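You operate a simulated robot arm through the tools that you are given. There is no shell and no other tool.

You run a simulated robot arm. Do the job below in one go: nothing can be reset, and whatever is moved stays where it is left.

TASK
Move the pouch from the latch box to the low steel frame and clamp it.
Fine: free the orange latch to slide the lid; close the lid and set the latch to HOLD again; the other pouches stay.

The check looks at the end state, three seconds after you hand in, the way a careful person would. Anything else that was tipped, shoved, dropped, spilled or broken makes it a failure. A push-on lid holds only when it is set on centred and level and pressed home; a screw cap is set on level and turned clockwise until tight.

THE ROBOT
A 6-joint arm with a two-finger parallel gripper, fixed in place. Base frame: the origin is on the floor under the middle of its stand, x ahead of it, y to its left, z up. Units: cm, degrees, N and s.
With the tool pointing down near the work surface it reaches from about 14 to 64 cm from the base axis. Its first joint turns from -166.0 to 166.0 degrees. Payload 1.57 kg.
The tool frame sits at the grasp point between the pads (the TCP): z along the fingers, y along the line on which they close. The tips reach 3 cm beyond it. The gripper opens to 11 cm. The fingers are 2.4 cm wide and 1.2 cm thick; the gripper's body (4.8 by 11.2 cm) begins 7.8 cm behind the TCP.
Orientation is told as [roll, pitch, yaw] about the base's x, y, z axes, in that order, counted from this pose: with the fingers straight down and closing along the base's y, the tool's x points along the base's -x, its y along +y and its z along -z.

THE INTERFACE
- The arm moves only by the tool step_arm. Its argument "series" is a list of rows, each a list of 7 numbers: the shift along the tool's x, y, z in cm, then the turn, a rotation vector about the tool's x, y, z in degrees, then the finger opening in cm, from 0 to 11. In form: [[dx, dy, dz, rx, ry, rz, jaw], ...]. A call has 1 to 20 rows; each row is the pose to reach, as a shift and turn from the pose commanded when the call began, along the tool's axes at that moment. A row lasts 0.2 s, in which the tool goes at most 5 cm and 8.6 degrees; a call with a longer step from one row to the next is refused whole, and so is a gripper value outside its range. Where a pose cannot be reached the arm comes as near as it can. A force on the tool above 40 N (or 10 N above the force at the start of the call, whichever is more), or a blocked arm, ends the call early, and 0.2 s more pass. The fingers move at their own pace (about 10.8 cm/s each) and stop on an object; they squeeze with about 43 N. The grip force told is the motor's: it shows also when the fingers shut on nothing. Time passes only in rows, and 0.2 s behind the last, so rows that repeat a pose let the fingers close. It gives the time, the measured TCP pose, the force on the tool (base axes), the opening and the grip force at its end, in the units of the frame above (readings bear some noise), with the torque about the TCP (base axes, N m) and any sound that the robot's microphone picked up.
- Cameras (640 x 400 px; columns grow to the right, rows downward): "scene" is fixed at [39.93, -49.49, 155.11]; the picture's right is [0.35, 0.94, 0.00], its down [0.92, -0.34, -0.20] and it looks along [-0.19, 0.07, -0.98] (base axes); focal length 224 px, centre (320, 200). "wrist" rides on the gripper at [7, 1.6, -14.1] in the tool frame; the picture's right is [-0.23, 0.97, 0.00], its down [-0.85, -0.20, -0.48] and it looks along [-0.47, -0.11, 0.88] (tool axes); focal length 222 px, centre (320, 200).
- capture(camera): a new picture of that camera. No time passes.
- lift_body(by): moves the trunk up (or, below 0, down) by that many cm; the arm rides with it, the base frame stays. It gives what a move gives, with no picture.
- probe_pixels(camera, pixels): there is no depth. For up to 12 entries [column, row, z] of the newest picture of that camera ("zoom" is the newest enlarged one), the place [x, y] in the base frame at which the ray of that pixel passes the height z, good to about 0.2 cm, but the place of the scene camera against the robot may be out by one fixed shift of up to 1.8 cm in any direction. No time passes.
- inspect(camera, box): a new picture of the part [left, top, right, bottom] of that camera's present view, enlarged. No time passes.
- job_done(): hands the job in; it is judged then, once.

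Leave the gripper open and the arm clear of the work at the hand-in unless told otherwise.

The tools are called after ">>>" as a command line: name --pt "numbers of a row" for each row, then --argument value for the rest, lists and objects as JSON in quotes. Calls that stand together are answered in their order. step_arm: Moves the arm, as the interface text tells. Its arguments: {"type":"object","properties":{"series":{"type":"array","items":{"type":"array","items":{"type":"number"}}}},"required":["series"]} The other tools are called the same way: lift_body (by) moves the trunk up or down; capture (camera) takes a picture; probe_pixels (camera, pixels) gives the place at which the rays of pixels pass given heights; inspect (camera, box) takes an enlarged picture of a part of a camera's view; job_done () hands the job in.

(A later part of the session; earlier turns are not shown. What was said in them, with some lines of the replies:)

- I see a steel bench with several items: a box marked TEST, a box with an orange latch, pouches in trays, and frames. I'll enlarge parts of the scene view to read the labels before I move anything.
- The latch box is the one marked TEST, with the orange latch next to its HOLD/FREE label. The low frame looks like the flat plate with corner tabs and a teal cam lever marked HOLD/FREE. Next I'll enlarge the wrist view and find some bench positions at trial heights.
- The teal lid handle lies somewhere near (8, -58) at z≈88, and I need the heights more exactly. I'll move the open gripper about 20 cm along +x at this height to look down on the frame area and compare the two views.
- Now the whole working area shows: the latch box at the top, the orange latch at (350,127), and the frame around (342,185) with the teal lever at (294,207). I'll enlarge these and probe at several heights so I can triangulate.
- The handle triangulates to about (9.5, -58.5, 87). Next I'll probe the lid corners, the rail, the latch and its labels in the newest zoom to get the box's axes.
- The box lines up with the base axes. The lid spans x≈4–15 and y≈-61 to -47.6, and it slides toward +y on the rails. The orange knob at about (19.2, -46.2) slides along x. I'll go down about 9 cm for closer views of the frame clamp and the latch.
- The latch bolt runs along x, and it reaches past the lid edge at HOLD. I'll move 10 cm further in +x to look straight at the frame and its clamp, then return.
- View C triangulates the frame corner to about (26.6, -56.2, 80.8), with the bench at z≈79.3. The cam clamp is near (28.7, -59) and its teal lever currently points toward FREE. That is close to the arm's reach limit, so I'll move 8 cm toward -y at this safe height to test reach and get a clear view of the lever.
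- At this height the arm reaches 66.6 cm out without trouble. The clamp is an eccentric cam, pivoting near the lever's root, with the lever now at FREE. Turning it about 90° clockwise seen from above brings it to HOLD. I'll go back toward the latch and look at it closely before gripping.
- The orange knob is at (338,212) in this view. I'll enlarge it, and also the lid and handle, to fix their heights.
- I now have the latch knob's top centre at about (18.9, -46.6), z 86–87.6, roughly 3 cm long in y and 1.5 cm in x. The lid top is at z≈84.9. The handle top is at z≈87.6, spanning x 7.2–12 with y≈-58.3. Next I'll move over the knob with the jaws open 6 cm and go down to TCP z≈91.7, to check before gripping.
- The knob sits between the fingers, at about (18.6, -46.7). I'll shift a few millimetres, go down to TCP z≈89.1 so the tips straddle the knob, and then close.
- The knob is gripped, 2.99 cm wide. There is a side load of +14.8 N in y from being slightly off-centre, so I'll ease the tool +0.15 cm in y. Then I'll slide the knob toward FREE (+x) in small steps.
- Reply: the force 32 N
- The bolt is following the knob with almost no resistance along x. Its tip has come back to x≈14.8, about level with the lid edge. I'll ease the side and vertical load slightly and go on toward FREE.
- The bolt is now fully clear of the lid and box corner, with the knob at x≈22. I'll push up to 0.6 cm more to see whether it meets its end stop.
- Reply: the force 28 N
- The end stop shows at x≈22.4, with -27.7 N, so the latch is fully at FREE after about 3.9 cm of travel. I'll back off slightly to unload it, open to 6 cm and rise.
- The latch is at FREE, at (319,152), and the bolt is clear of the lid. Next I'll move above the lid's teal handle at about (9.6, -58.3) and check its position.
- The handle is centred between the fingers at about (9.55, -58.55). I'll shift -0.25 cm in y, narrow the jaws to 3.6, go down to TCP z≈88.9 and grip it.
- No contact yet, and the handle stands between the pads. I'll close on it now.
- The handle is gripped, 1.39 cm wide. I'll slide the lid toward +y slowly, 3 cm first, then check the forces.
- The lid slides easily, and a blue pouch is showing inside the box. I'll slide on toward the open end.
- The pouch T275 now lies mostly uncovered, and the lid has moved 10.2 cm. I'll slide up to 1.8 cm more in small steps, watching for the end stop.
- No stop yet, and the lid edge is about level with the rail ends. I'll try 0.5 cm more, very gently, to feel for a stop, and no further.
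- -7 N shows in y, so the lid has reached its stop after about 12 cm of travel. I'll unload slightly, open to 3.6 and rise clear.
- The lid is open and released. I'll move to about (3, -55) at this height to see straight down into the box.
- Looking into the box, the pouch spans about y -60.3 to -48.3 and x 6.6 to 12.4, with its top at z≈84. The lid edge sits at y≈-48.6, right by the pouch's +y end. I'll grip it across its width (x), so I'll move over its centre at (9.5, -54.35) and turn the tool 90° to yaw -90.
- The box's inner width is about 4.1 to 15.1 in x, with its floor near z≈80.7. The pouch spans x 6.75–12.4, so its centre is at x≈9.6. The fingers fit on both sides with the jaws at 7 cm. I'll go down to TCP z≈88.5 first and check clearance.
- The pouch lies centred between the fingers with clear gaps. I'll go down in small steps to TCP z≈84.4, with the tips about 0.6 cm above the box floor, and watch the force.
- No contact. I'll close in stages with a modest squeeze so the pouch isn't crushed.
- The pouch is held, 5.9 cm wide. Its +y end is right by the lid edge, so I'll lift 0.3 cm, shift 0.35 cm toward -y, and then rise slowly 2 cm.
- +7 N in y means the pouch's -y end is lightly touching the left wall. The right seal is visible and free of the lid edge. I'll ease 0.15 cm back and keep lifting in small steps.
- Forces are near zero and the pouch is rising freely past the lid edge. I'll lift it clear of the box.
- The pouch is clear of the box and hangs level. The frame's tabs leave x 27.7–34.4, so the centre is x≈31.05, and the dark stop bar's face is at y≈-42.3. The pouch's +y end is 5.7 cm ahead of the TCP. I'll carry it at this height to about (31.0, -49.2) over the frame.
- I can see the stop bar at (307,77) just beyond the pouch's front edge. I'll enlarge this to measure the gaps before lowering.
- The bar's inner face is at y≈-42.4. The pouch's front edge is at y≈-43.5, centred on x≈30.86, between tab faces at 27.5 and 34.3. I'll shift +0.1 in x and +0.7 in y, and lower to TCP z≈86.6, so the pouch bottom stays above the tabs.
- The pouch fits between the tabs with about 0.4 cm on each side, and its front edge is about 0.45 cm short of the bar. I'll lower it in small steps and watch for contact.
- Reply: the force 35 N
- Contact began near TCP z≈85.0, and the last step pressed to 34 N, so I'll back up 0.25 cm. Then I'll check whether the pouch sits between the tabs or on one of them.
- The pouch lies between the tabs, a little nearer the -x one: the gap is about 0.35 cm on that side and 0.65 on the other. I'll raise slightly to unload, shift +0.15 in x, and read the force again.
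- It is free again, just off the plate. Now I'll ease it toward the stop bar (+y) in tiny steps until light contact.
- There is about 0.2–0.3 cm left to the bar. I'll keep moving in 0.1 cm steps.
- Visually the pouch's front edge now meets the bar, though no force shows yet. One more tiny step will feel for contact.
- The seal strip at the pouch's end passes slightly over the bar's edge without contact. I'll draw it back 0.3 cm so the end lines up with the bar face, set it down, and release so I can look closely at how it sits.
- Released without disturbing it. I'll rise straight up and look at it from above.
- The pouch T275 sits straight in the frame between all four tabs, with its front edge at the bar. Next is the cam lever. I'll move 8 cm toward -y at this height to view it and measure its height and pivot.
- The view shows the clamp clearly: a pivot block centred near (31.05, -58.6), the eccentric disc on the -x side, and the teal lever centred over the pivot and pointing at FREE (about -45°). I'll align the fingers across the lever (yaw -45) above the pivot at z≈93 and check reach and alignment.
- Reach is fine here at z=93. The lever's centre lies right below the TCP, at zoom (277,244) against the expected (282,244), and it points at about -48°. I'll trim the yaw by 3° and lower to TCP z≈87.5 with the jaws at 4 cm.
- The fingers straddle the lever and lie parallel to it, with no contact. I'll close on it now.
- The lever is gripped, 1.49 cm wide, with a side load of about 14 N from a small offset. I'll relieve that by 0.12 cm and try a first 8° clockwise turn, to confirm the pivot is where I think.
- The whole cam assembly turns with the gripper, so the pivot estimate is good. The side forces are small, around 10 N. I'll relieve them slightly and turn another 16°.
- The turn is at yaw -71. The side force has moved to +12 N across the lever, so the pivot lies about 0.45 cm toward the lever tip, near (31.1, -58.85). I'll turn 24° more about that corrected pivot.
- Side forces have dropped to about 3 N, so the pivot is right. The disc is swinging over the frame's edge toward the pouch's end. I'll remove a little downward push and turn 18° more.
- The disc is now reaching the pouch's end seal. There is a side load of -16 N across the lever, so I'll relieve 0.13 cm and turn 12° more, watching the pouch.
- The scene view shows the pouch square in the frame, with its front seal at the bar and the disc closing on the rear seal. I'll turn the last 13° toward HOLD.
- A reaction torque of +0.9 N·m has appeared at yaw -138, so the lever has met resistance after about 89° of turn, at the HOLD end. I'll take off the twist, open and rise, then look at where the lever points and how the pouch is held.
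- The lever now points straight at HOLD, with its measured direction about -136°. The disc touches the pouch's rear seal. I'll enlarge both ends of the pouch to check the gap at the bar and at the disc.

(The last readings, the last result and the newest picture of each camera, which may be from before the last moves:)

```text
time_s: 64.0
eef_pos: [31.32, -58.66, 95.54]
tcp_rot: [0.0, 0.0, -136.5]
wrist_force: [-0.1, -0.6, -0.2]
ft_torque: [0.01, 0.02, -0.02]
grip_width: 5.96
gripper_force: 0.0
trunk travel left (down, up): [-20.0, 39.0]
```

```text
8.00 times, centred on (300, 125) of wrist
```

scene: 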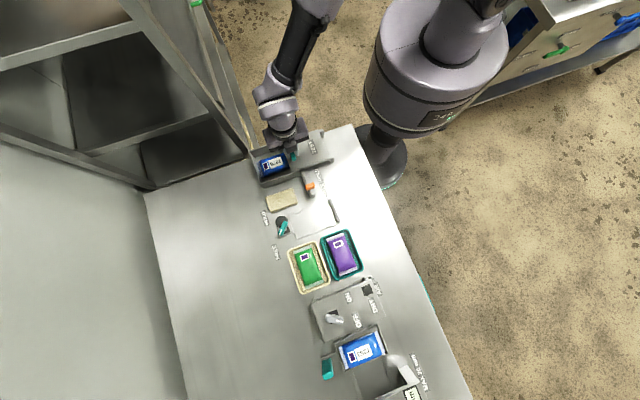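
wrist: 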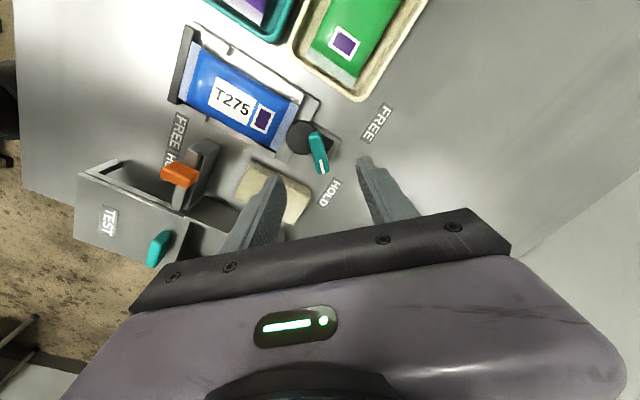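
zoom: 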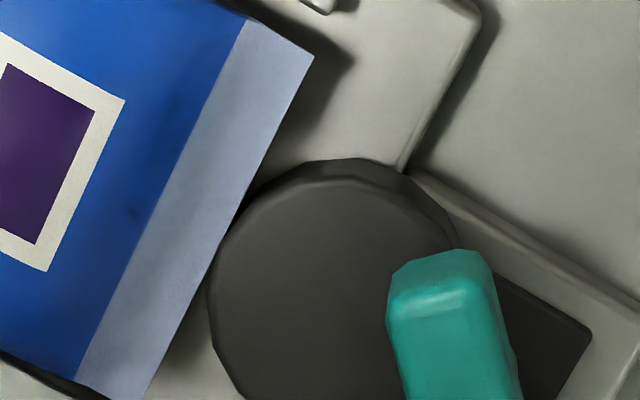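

The lever points at its HOLD label and stayed there. Before closing up, I want a low side view of both pouch ends to confirm it is seated and held. I'll rise, turn back to yaw 0 and move to about (24, -54.5, 100), so I can then tilt the camera for that view.

>>> step_arm --pt "0 0 -2 0 0 -8 6" --pt "0 0 -4.5 0 0 -16 6" --pt "-0.16 -0.54 -4.5 0 0 -24 6" --pt "-0.32 -1.08 -4.5 0 0 -32 6" --pt "-0.48 -1.61 -4.5 0 0 -40 6" --pt "-0.64 -2.15 -4.5 0 0 -48 6" --pt "-0.8 -2.69 -4.5 0 0 -56 6" --pt "-0.96 -3.23 -4.5 0 0 -64 6" --pt "-1.12 -3.77 -4.5 0 0 -72 6" --pt "-1.28 -4.3 -4.5 0 0 -80 6" --pt "-1.44 -4.84 -4.5 0 0 -88 6" --pt "-1.6 -5.38 -4.5 0 0 -96 6" --pt "-1.76 -5.92 -4.5 0 0 -104 6" --pt "-1.92 -6.46 -4.5 0 0 -112 6" --pt "-2.08 -7.0 -4.5 0 0 -120 6" --pt "-2.24 -7.53 -4.5 0 0 -128 6" --pt "-2.4 -8.07 -4.5 0 0 -136.5 6" --pt "-2.4 -8.07 -4.5 0 0 -136.5 6"

>>> capture --camera "wrist"

>>> inspect --camera "scene" --box '[256, 180, 352, 240]'

```text
time_s: 67.8
eef_pos: [23.72, -54.32, 99.96]
tcp_rot: [0.0, 0.0, 0.1]
wrist_force: [-1.0, 0.8, 0.3]
ft_torque: [0.0, 0.02, -0.01]
grip_width: 6.0
gripper_force: 0.0
trunk travel left (down, up): [-20.0, 39.0]
```

```text
taken
```

wrist: 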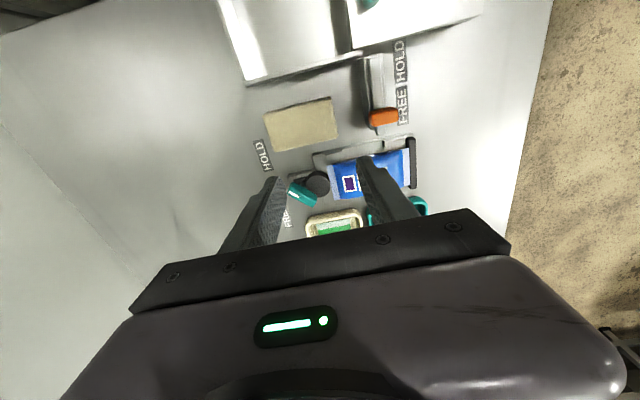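

```text
6.67 times, centred on (304, 210) of scene
```

zoom: 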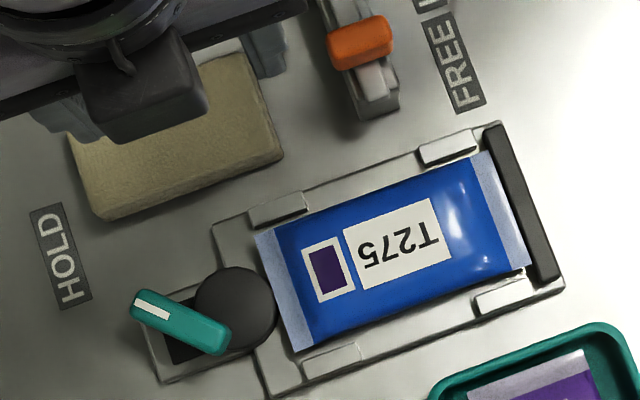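

The scene view again shows the lever at HOLD and the disc against the seal. Now I'll tilt the tool 45° and lower to about (22, -53.5, 88), clear of the latch knob and foam, for a low side view.

>>> step_arm --pt "0.5 0.2 0 0 -8 0 6" --pt "1.0 0.4 0 0 -16 0 6" --pt "1.7 0.8 0 0 -24 0 6" --pt "1.7 0.8 0 0 -32 0 6" --pt "1.7 0.8 0 0 -40 0 6" --pt "1.7 0.8 2 0 -45 0 6" --pt "1.7 0.8 5 0 -45 0 6" --pt "1.7 0.8 8 0 -45 0 6" --pt "1.7 0.8 10 0 -45 0 6" --pt "1.7 0.8 10 0 -45 0 6"

>>> capture --camera "wrist"

>>> inspect --camera "wrist" --box '[240, 100, 432, 220]'

```text
time_s: 70.0
eef_pos: [22.0, -53.48, 89.92]
tcp_rot: [0.1, -45.0, 0.0]
wrist_force: [-0.3, -0.1, 0.3]
ft_torque: [0.03, 0.02, 0.01]
grip_width: 5.99
gripper_force: 0.1
trunk travel left (down, up): [-20.0, 39.0]
```

```text
taken
```

wrist: 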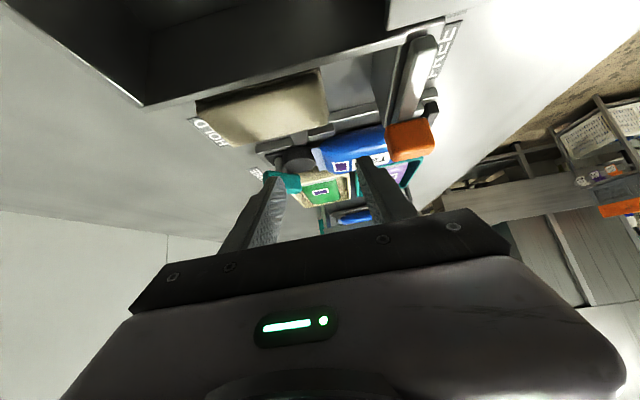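

```text
3.33 times, centred on (336, 160) of wrist
```

zoom: 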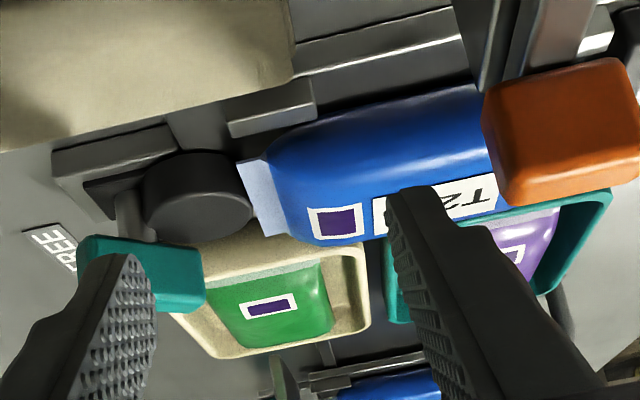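

This gives a clear low view (world-up is toward the picture's bottom). I'll enlarge the disc and seal region, and the bar end.

>>> inspect --camera "wrist" --box '[260, 130, 340, 180]'

>>> inspect --camera "wrist" --box '[330, 100, 450, 175]'

```text
8.00 times, centred on (300, 155) of wrist
```

zoom: 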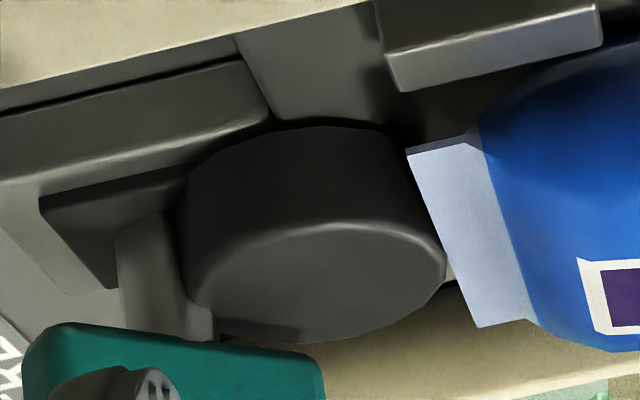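

```text
5.33 times, centred on (390, 138) of wrist
```

zoom: 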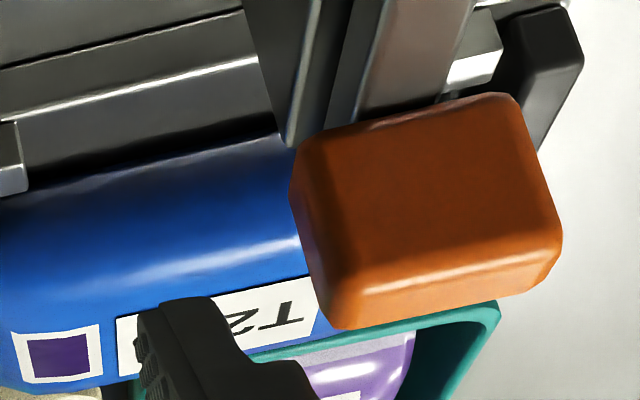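

The disc's side covers heights z≈81.5–83.0 and meets the seal's edge, which is at z≈82.8. So the disc does bear against the pouch's rear end. Next I'll move up and 8 cm toward +y for the same view of the bar end.

>>> step_arm --pt "-0.2 0 -2 0 0 0 6" --pt "-0.5 3 -3.2 0 0 0 6" --pt "-0.7 6 -3.54 0 0 0 6" --pt "-0.7 8.5 -3.54 0 0 0 6" --pt "-0.7 8.5 -3.54 0 0 0 6"

>>> capture --camera "wrist"

>>> inspect --camera "wrist" --box '[250, 100, 410, 200]'

```text
time_s: 71.2
eef_pos: [19.96, -45.18, 93.02]
tcp_rot: [0.0, -45.0, 0.0]
wrist_force: [-0.6, -0.3, 0.3]
ft_torque: [-0.02, 0.03, 0.01]
grip_width: 6.01
gripper_force: 0.1
trunk travel left (down, up): [-20.0, 39.0]
```

```text
taken
```

wrist: 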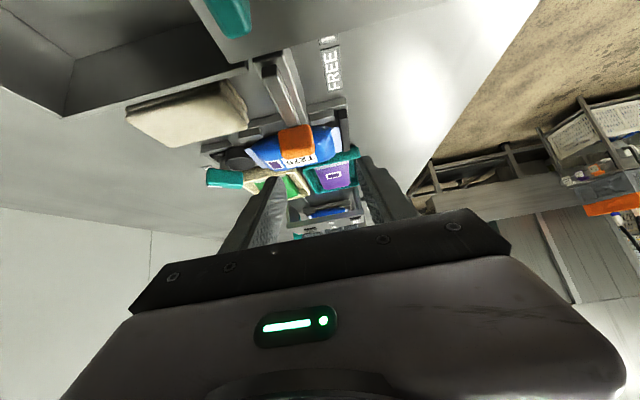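

```text
4.00 times, centred on (330, 150) of wrist
```

zoom: 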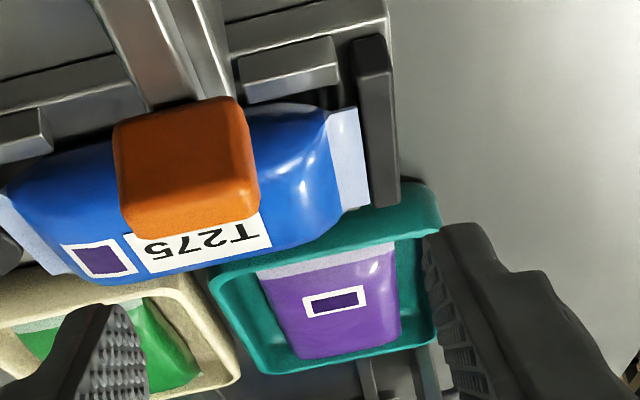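

>>> inspect --camera "wrist" --box '[310, 100, 358, 150]'

>>> inspect --camera "wrist" --box '[195, 110, 275, 195]'

```text
8.00 times, centred on (334, 125) of wrist
```

zoom: 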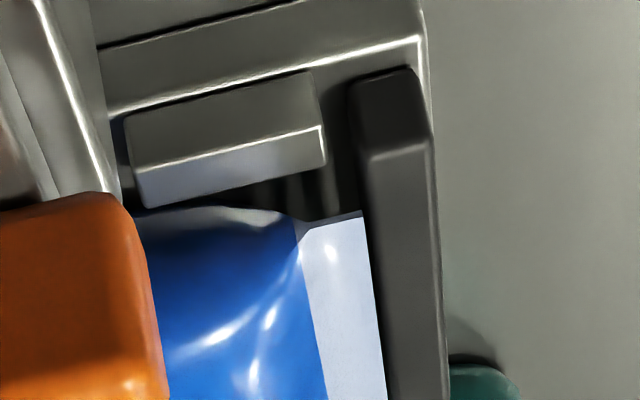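

```text
4.71 times, centred on (235, 152) of wrist
```

zoom: 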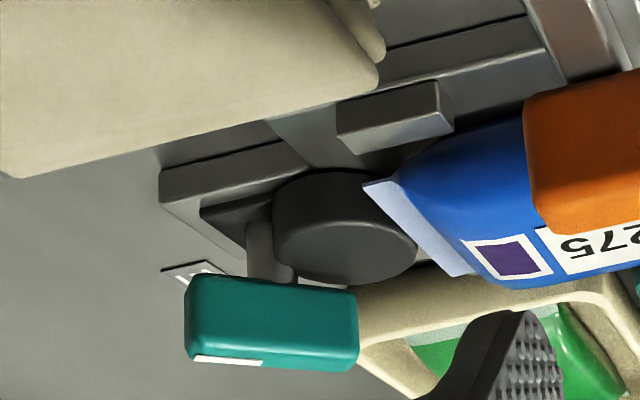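

At the bar end, the seal edge is at y≈-42.5, z≈82.8, and the bar face is at y≈-42.4 with its top at z≈82.95. So the pouch is seated and confined between bar and disc with almost no slack. The clamp is done. Next I'll raise and straighten the tool, then go back to the lid handle.

>>> step_arm --pt "-1.4 0 -1.4 0 0 0 6" --pt "-2.83 0 -2.83 0 8 0 6" --pt "-2.83 0 -2.83 0 16 0 6" --pt "-2.83 0 -2.83 0 24 0 6" --pt "-2.83 0 -2.83 0 32 0 6" --pt "-2.83 0 -2.83 0 40 0 6" --pt "-2.83 0 -2.83 0 45 0 6" --pt "-2.83 0 -2.83 0 45 0 6"

```text
time_s: 73.0
eef_pos: [20.22, -45.05, 97.01]
tcp_rot: [0.0, 0.0, 0.0]
wrist_force: [0.0, -0.7, -0.4]
ft_torque: [-0.01, 0.01, 0.04]
grip_width: 6.01
gripper_force: 0.0
trunk travel left (down, up): [-20.0, 39.0]
```

The tool is vertical again at (20.2, -45.1, 97). I'll move above the lid handle near (9.75, -46.5) and look.

>>> step_arm --pt "3.5 -0.5 0 0 0 0 5" --pt "7 -1 0 0 0 0 5" --pt "10.4 -1.45 0 0 0 0 4" --pt "10.4 -1.45 3 0 0 0 3.6" --pt "10.4 -1.45 3 0 0 0 3.6"

>>> capture --camera "wrist"

>>> inspect --camera "wrist" --box '[220, 110, 412, 230]'

```text
time_s: 74.2
eef_pos: [9.69, -46.41, 93.89]
tcp_rot: [0.0, 0.0, 0.1]
wrist_force: [-0.6, 0.6, -0.4]
ft_torque: [0.0, 0.01, 0.01]
grip_width: 3.6
gripper_force: 0.0
trunk travel left (down, up): [-20.0, 39.0]
```

```text
taken
```

wrist: 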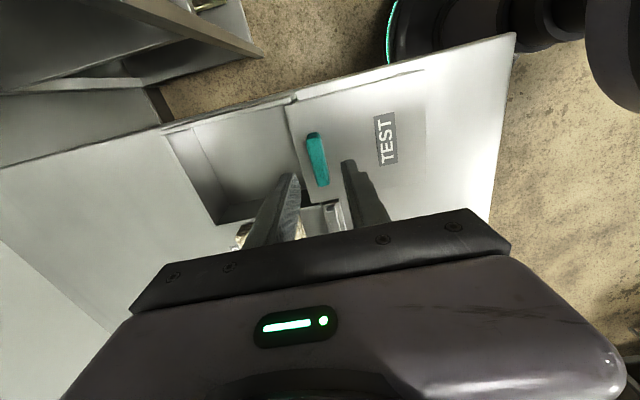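

```text
3.33 times, centred on (316, 170) of wrist
```

zoom: 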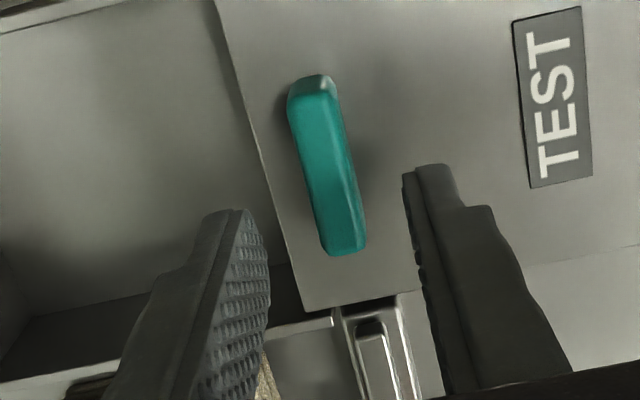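

The handle sits between the fingers as before. I'll shift -0.15 in y, lower to TCP z≈88.9 and close on it.

>>> step_arm --pt "0 -0.15 1.5 0 0 0 3.6" --pt "0 -0.15 3 0 0 0 3.6" --pt "0 -0.15 4.2 0 0 0 3.6" --pt "0 -0.15 4.9 0 0 0 3.6" --pt "0 -0.15 4.9 0 0 0 3.6"

>>> step_arm --pt "0 0 0 0 0 0 2" --pt "0 0 0 0 0 0 0.5" --pt "0 0 0 0 0 0 0.5" --pt "0 0 0 0 0 0 0.5"

```text
time_s: 75.4
eef_pos: [9.77, -46.74, 89.0]
tcp_rot: [0.0, -0.1, 0.1]
wrist_force: [0.1, 0.7, 0.4]
ft_torque: [0.03, -0.04, 0.03]
grip_width: 3.61
gripper_force: 0.1
trunk travel left (down, up): [-20.0, 39.0]
```

```text
time_s: 76.4
eef_pos: [9.76, -46.69, 89.22]
tcp_rot: [0.0, 0.0, 0.0]
wrist_force: [-0.3, 0.2, -1.9]
ft_torque: [0.01, -0.07, 0.01]
grip_width: 1.37
gripper_force: 30.1
trunk travel left (down, up): [-20.0, 39.0]
```

The handle is gripped. I'll slide the lid closed toward -y, about 11 cm first at a gentle pace.

>>> step_arm --pt "0 -0.3 0 0 0 0 0.5" --pt "0 -0.9 0 0 0 0 0.5" --pt "0 -1.5 0 0 0 0 0.5" --pt "0 -2.1 0 0 0 0 0.5" --pt "0 -2.7 0 0 0 0 0.5" --pt "0 -3.3 0 0 0 0 0.5" --pt "0 -3.9 0 0 0 0 0.5" --pt "0 -4.5 0 0 0 0 0.5" --pt "0 -5.1 0 0 0 0 0.5" --pt "0 -5.7 0 0 0 0 0.5" --pt "0 -6.3 0 0 0 0 0.5" --pt "0 -6.9 0 0 0 0 0.5" --pt "0 -7.5 0 0 0 0 0.5" --pt "0 -8.1 0 0 0 0 0.5" --pt "0 -8.7 0 0 0 0 0.5" --pt "0 -9.3 0 0 0 0 0.5" --pt "0 -9.9 0 0 0 0 0.5" --pt "0 -10.5 0 0 0 0 0.5" --pt "0 -11.0 0 0 0 0 0.5"

>>> capture --camera "wrist"

```text
time_s: 80.4
eef_pos: [9.85, -57.75, 89.17]
tcp_rot: [0.0, 0.0, 0.0]
wrist_force: [2.5, 0.8, -1.9]
ft_torque: [0.1, 0.01, 0.01]
grip_width: 1.39
gripper_force: 30.5
trunk travel left (down, up): [-20.0, 39.0]
```

```text
taken
```

wrist: 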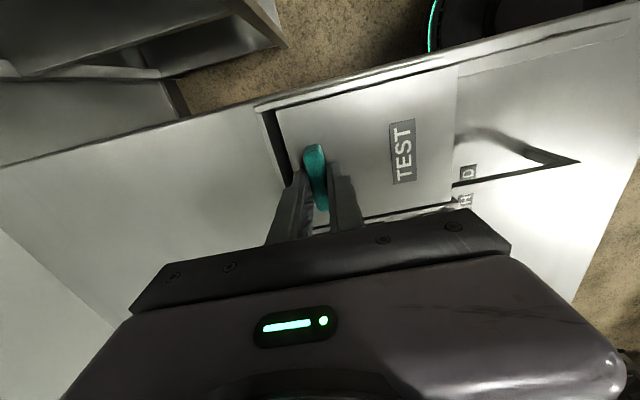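

About 0.7–1 cm is left, with only low forces. I'll go on in 0.2 cm steps until the lid meets its closed stop.

>>> step_arm --pt "0 -0.2 0 0 0 0 0.5" --pt "0 -0.4 0 0 0 0 0.5" --pt "0 -0.6 0 0 0 0 0.5" --pt "0 -0.6 0 0 0 0 0.5"

>>> inspect --camera "wrist" --box '[230, 60, 422, 220]'

```text
time_s: 81.4
eef_pos: [9.72, -58.25, 89.17]
tcp_rot: [0.0, 0.0, 0.0]
wrist_force: [0.9, 0.5, -1.8]
ft_torque: [0.01, 0.18, 0.06]
grip_width: 1.36
gripper_force: 30.0
trunk travel left (down, up): [-20.0, 39.0]
```

```text
2.50 times, centred on (326, 140) of wrist
```

zoom: 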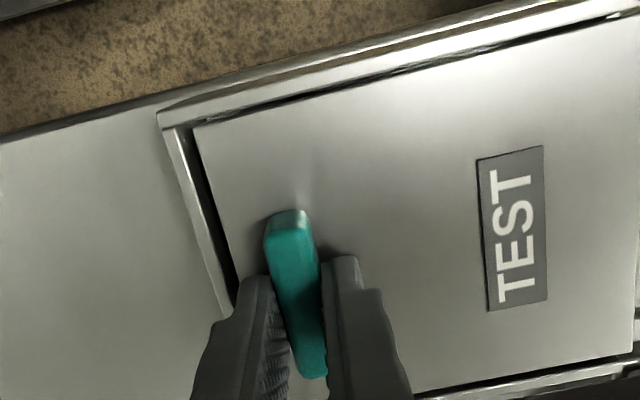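

>>> step_arm --pt "0 -0.1 0 0 0 0 0.5" --pt "0 -0.2 0 0 0 0 0.5" --pt "0 -0.3 0 0 0 0 0.5" --pt "0 -0.3 0 0 0 0 0.5"

>>> inspect --camera "wrist" --box '[230, 60, 422, 220]'

```text
time_s: 82.4
eef_pos: [9.7, -58.49, 88.95]
tcp_rot: [0.0, -0.1, 0.0]
wrist_force: [4.9, 6.2, -1.8]
ft_torque: [0.11, -0.34, 0.05]
grip_width: 1.38
gripper_force: 30.1
trunk travel left (down, up): [-20.0, 39.0]
```

```text
2.50 times, centred on (326, 140) of wrist
```

zoom: 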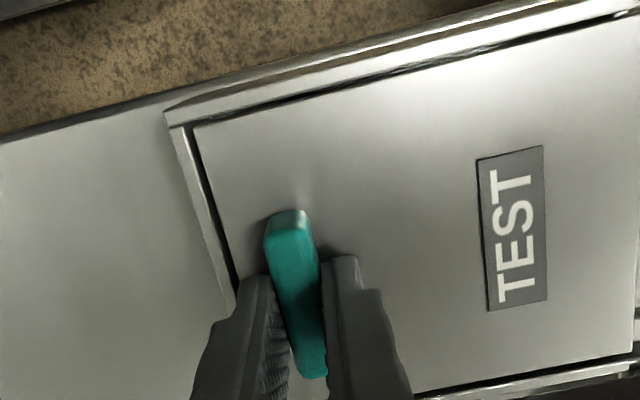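

The closed stop is starting to show, with +6 N at y=-58.5, the original closed position. One more 0.1 cm step will confirm it before I release.

>>> step_arm --pt "0 -0.1 0 0 0 0 0.5" --pt "0 -0.1 0 0 0 0 0.5"

```text
time_s: 83.0
eef_pos: [9.72, -58.59, 89.04]
tcp_rot: [0.0, 0.1, -0.1]
wrist_force: [4.7, 13.3, -1.4]
ft_torque: [0.29, -0.4, 0.02]
grip_width: 1.4
gripper_force: 30.4
trunk travel left (down, up): [-20.0, 39.0]
```

13 N confirms the lid is fully closed. I'll unload 0.13 cm, open and rise.

>>> step_arm --pt "0 0.13 0 0 0 0 0.5" --pt "0 0.13 0 0 0 0 2.5" --pt "0 0.13 0 0 0 0 3.6" --pt "0 0.13 0 0 0 0 3.6" --pt "0 0.13 -3 0 0 0 3.6" --pt "0 0.13 -7.5 0 0 0 5" --pt "0 0.13 -7.5 0 0 0 6"

>>> capture --camera "wrist"

>>> inspect --camera "scene" --box '[240, 120, 360, 195]'

```text
time_s: 84.6
eef_pos: [9.89, -58.41, 96.51]
tcp_rot: [0.1, 0.0, 0.0]
wrist_force: [-0.7, -0.1, 0.6]
ft_torque: [0.02, 0.0, 0.0]
grip_width: 5.99
gripper_force: 0.0
trunk travel left (down, up): [-20.0, 39.0]
```

```text
taken
```

wrist: 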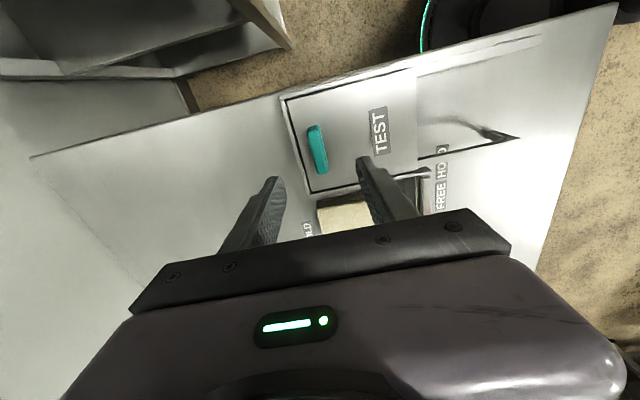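

```text
5.33 times, centred on (300, 158) of scene
```

zoom: 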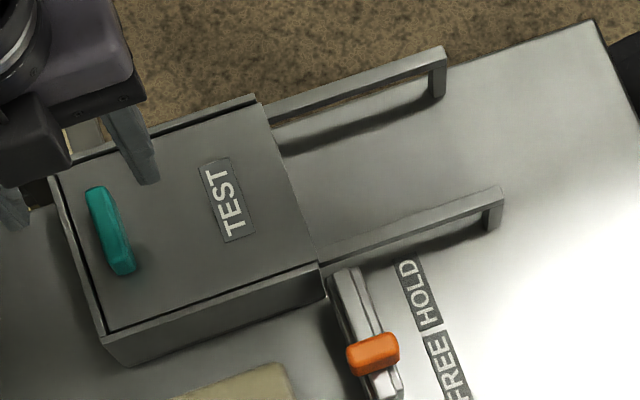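

The lid is back exactly where it started. Now the latch: I'll move above the orange knob at about (22.3, -46.65) with the jaws at 6 cm and go partway down to check.

>>> step_arm --pt "-3.1 2.95 0 0 0 0 6" --pt "-6.2 5.9 0 0 0 0 6" --pt "-9.3 8.85 0 0 0 0 6" --pt "-12.4 11.75 0 0 0 0 6" --pt "-12.4 11.75 3 0 0 0 6" --pt "-12.4 11.75 5 0 0 0 6" --pt "-12.4 11.75 5 0 0 0 6"

>>> inspect --camera "wrist" --box '[240, 110, 400, 210]'

```text
time_s: 86.2
eef_pos: [22.21, -46.64, 91.47]
tcp_rot: [0.1, 0.0, -0.1]
wrist_force: [0.1, -0.1, 0.4]
ft_torque: [-0.01, -0.06, -0.01]
grip_width: 6.01
gripper_force: 0.1
trunk travel left (down, up): [-20.0, 39.0]
```

```text
4.00 times, centred on (320, 160) of wrist
```

zoom: 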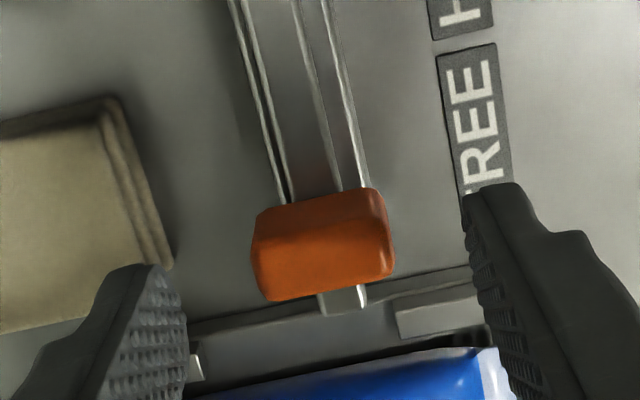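

The knob is centred between the fingers. I'll lower to TCP z≈89.1 and close on it.

>>> step_arm --pt "0 0.02 1 0 0 0 6" --pt "0 0.02 2 0 0 0 6" --pt "0 0.02 2.4 0 0 0 6" --pt "0 0.02 2.4 0 0 0 6"

>>> step_arm --pt "0 0 0 0 0 0 3.5" --pt "0 0 0 0 0 0 2" --pt "0 0 0 0 0 0 2" --pt "0 0 0 0 0 0 2"

```text
time_s: 87.2
eef_pos: [22.18, -46.76, 89.14]
tcp_rot: [0.0, 0.0, 0.0]
wrist_force: [0.2, -0.1, 0.2]
ft_torque: [0.0, -0.02, -0.02]
grip_width: 5.99
gripper_force: 0.0
trunk travel left (down, up): [-20.0, 39.0]
```

```text
time_s: 88.2
eef_pos: [22.15, -46.53, 89.1]
tcp_rot: [0.1, 0.0, 0.1]
wrist_force: [0.4, 12.4, -5.8]
ft_torque: [0.24, -0.15, 0.02]
grip_width: 2.95
gripper_force: 39.1
trunk travel left (down, up): [-20.0, 39.0]
```

The knob is gripped. I'll relieve the 12 N side load by 0.12 cm and slide toward HOLD (-x), 3.2 cm first.

>>> step_arm --pt "0 0.12 0.03 0 0 0 2" --pt "0.4 0.12 0.03 0 0 0 2" --pt "0.8 0.12 0.03 0 0 0 2" --pt "1.2 0.12 0.03 0 0 0 2" --pt "1.6 0.12 0.03 0 0 0 2" --pt "2.0 0.12 0.03 0 0 0 2" --pt "2.4 0.12 0.03 0 0 0 2" --pt "2.8 0.12 0.03 0 0 0 2" --pt "3.2 0.12 0.03 0 0 0 2" --pt "3.2 0.12 0.03 0 0 0 2"

>>> inspect --camera "wrist" --box '[240, 80, 400, 180]'

```text
time_s: 90.4
eef_pos: [18.93, -46.65, 89.17]
tcp_rot: [-0.1, 0.0, 0.0]
wrist_force: [0.7, 8.2, -15.9]
ft_torque: [0.11, 0.19, -0.02]
grip_width: 2.92
gripper_force: 38.8
trunk travel left (down, up): [-20.0, 39.0]
```

```text
4.00 times, centred on (320, 130) of wrist
```

zoom: 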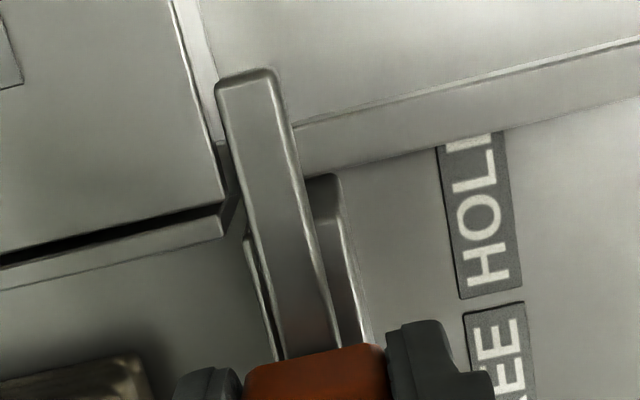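

The bolt is moving across in front of the lid's edge. I'll go on in small steps to the HOLD end stop, at around x≈18.4.

>>> step_arm --pt "0.2 0.04 0.04 0 0 0 2" --pt "0.4 0.04 0.04 0 0 0 2" --pt "0.5 0.04 0.04 0 0 0 2" --pt "0.5 0.04 0.04 0 0 0 2"

```text
time_s: 91.4
eef_pos: [18.7, -46.65, 89.16]
tcp_rot: [-0.2, -0.1, 0.0]
wrist_force: [15.5, 5.9, 6.1]
ft_torque: [0.32, -1.16, -0.04]
grip_width: 2.95
gripper_force: 39.4
trunk travel left (down, up): [-20.0, 39.0]
```

A 15 N resistance shows at x≈18.7, a little short of where the knob started. I'll look at the bolt before pushing more.

>>> inspect --camera "wrist" --box '[240, 80, 400, 180]'

>>> inspect --camera "scene" --box '[280, 140, 340, 180]'

```text
4.00 times, centred on (320, 130) of wrist
```

zoom: 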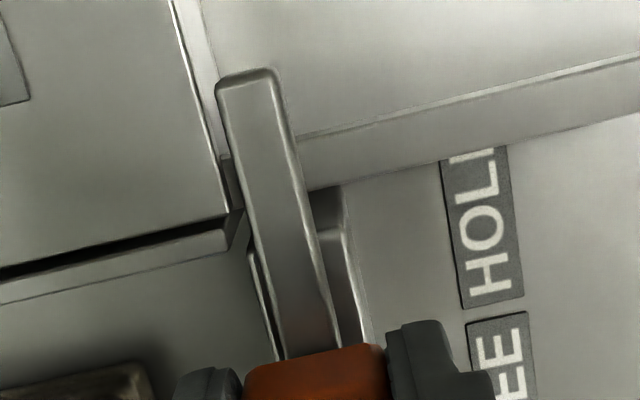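

```text
10.00 times, centred on (310, 160) of scene
```

zoom: 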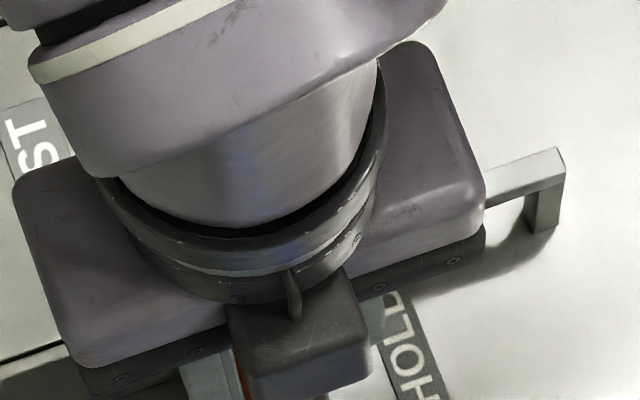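

The bolt tip is back at x≈12.7, the same as in the first pictures, so the latch is fully at HOLD. I'll unload slightly, open the fingers and rise.

>>> step_arm --pt "-0.12 0 0 0 0 0 2" --pt "-0.12 0 0 0 0 0 4" --pt "-0.12 0 0 0 0 0 6" --pt "-0.12 0 0 0 0 0 6" --pt "-0.12 0 -3 0 0 0 6" --pt "-0.12 0 -7.5 0 0 0 6" --pt "-0.12 0 -11 0 0 0 8" --pt "-0.12 0 -11 0 0 0 11"

>>> capture --camera "wrist"

```text
time_s: 93.2
eef_pos: [18.42, -46.68, 100.08]
tcp_rot: [0.0, 0.1, 0.1]
wrist_force: [0.3, 0.4, -0.3]
ft_torque: [0.0, -0.06, 0.01]
grip_width: 10.98
gripper_force: 0.0
trunk travel left (down, up): [-20.0, 39.0]
```

```text
taken
```

wrist: 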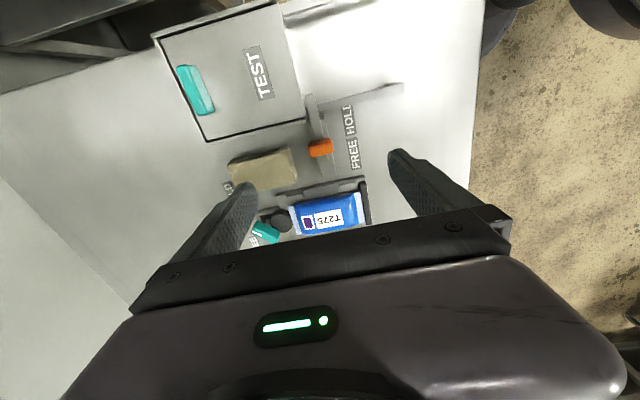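

The lid is shut, the bolt is across it, and the pouch is in the frame. I'll move the open gripper up and back to where it started, clear of the work, and check everything from the scene camera.

>>> step_arm --pt "0 0 -3 0 0 0 11" --pt "2 -0.5 -5.5 0 0 0 11" --pt "6 -1.5 -5.5 0 0 0 11" --pt "10 -2.5 -5.5 0 0 0 11" --pt "14 -3.4 -5.5 0 0 0 11" --pt "18 -4 -5.5 0 0 0 11" --pt "19.6 -4.3 -5.5 0 0 0 11" --pt "19.6 -4.3 -5.5 0 0 0 11"

>>> capture --camera "scene"

>>> inspect --camera "scene" --box '[240, 120, 360, 195]'

>>> inspect --camera "scene" --box '[256, 180, 352, 240]'

>>> inspect --camera "scene" --box '[270, 220, 430, 400]'

```text
time_s: 95.0
eef_pos: [-1.02, -50.93, 105.62]
tcp_rot: [-0.1, 0.0, -0.1]
wrist_force: [0.2, 0.3, 0.0]
ft_torque: [-0.04, 0.0, 0.01]
grip_width: 11.0
gripper_force: 0.2
trunk travel left (down, up): [-20.0, 39.0]
```

```text
taken
```

scene: 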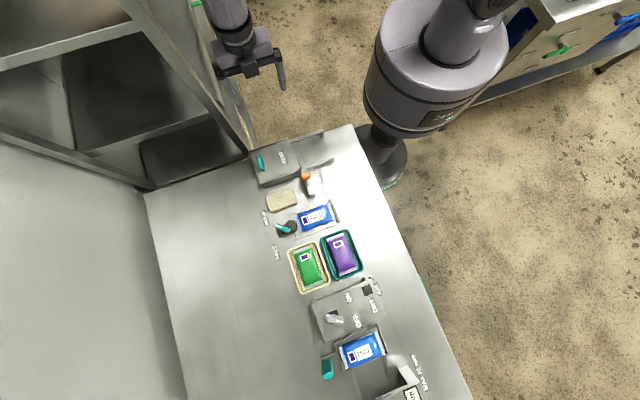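

```text
5.33 times, centred on (300, 158) of scene
```

zoom: 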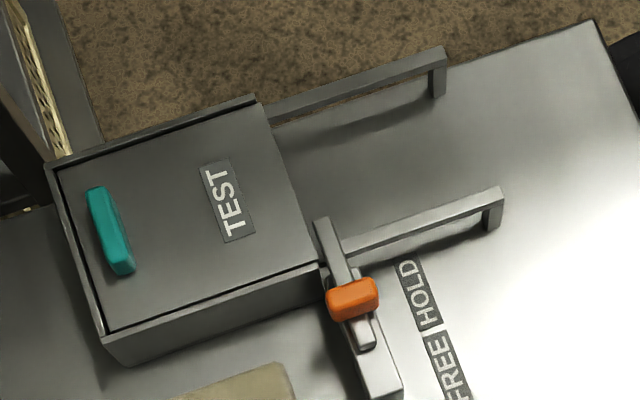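

```text
6.67 times, centred on (304, 210) of scene
```

zoom: 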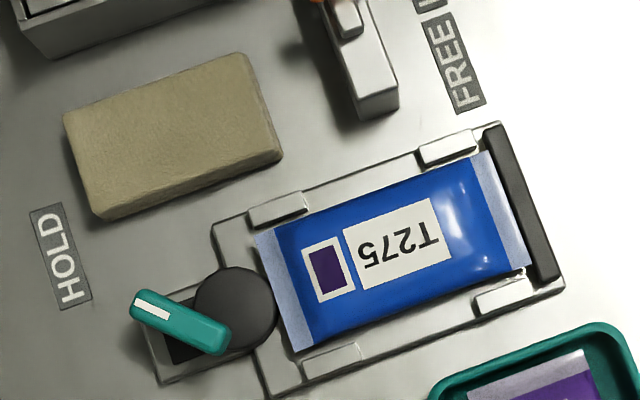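

```text
2.22 times, centred on (350, 310) of scene
```

zoom: 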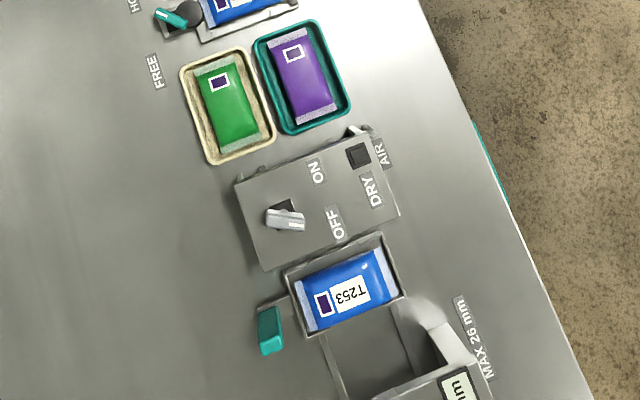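

Final check from the scene camera:
- **Box:** the lid and orange latch match their starting pictures. The lid is closed, the bolt is across it, and the knob is at HOLD.
- **Frame:** pouch T275 lies square between the tabs, against the bar and disc, and the teal lever points at HOLD.
- **Everything else:** the green, purple and T253 pouches and the other items have not moved.
- **Arm:** the gripper is open and clear of the work.

I'm handing the job in.

>>> job_done

```text
The job is handed in.
```

Pouch T275 is out of the latch box and clamped in the low steel frame, and the job is handed in. I have not been told how it was judged.

- **Clamp:** The pouch lies between the four tabs, with its ends against the stop bar and the cam disc. There is almost no slack, though I could not confirm that the cam is squeezing it. I turned the lever about 89° until it met a stop; it points at HOLD and stayed there when I let go.
- **Latch box:** The lid is closed against its stop and the orange latch is back at HOLD. Both match the first pictures.
- **Everything else:** In the last scene picture, the green, purple and T253 pouches and the other bench items were where they started. While setting T275 down I briefly pressed it into the frame with about 34 N, then backed off; I saw no damage.
- **Arm:** The gripper is open and back where it started, clear of the work.
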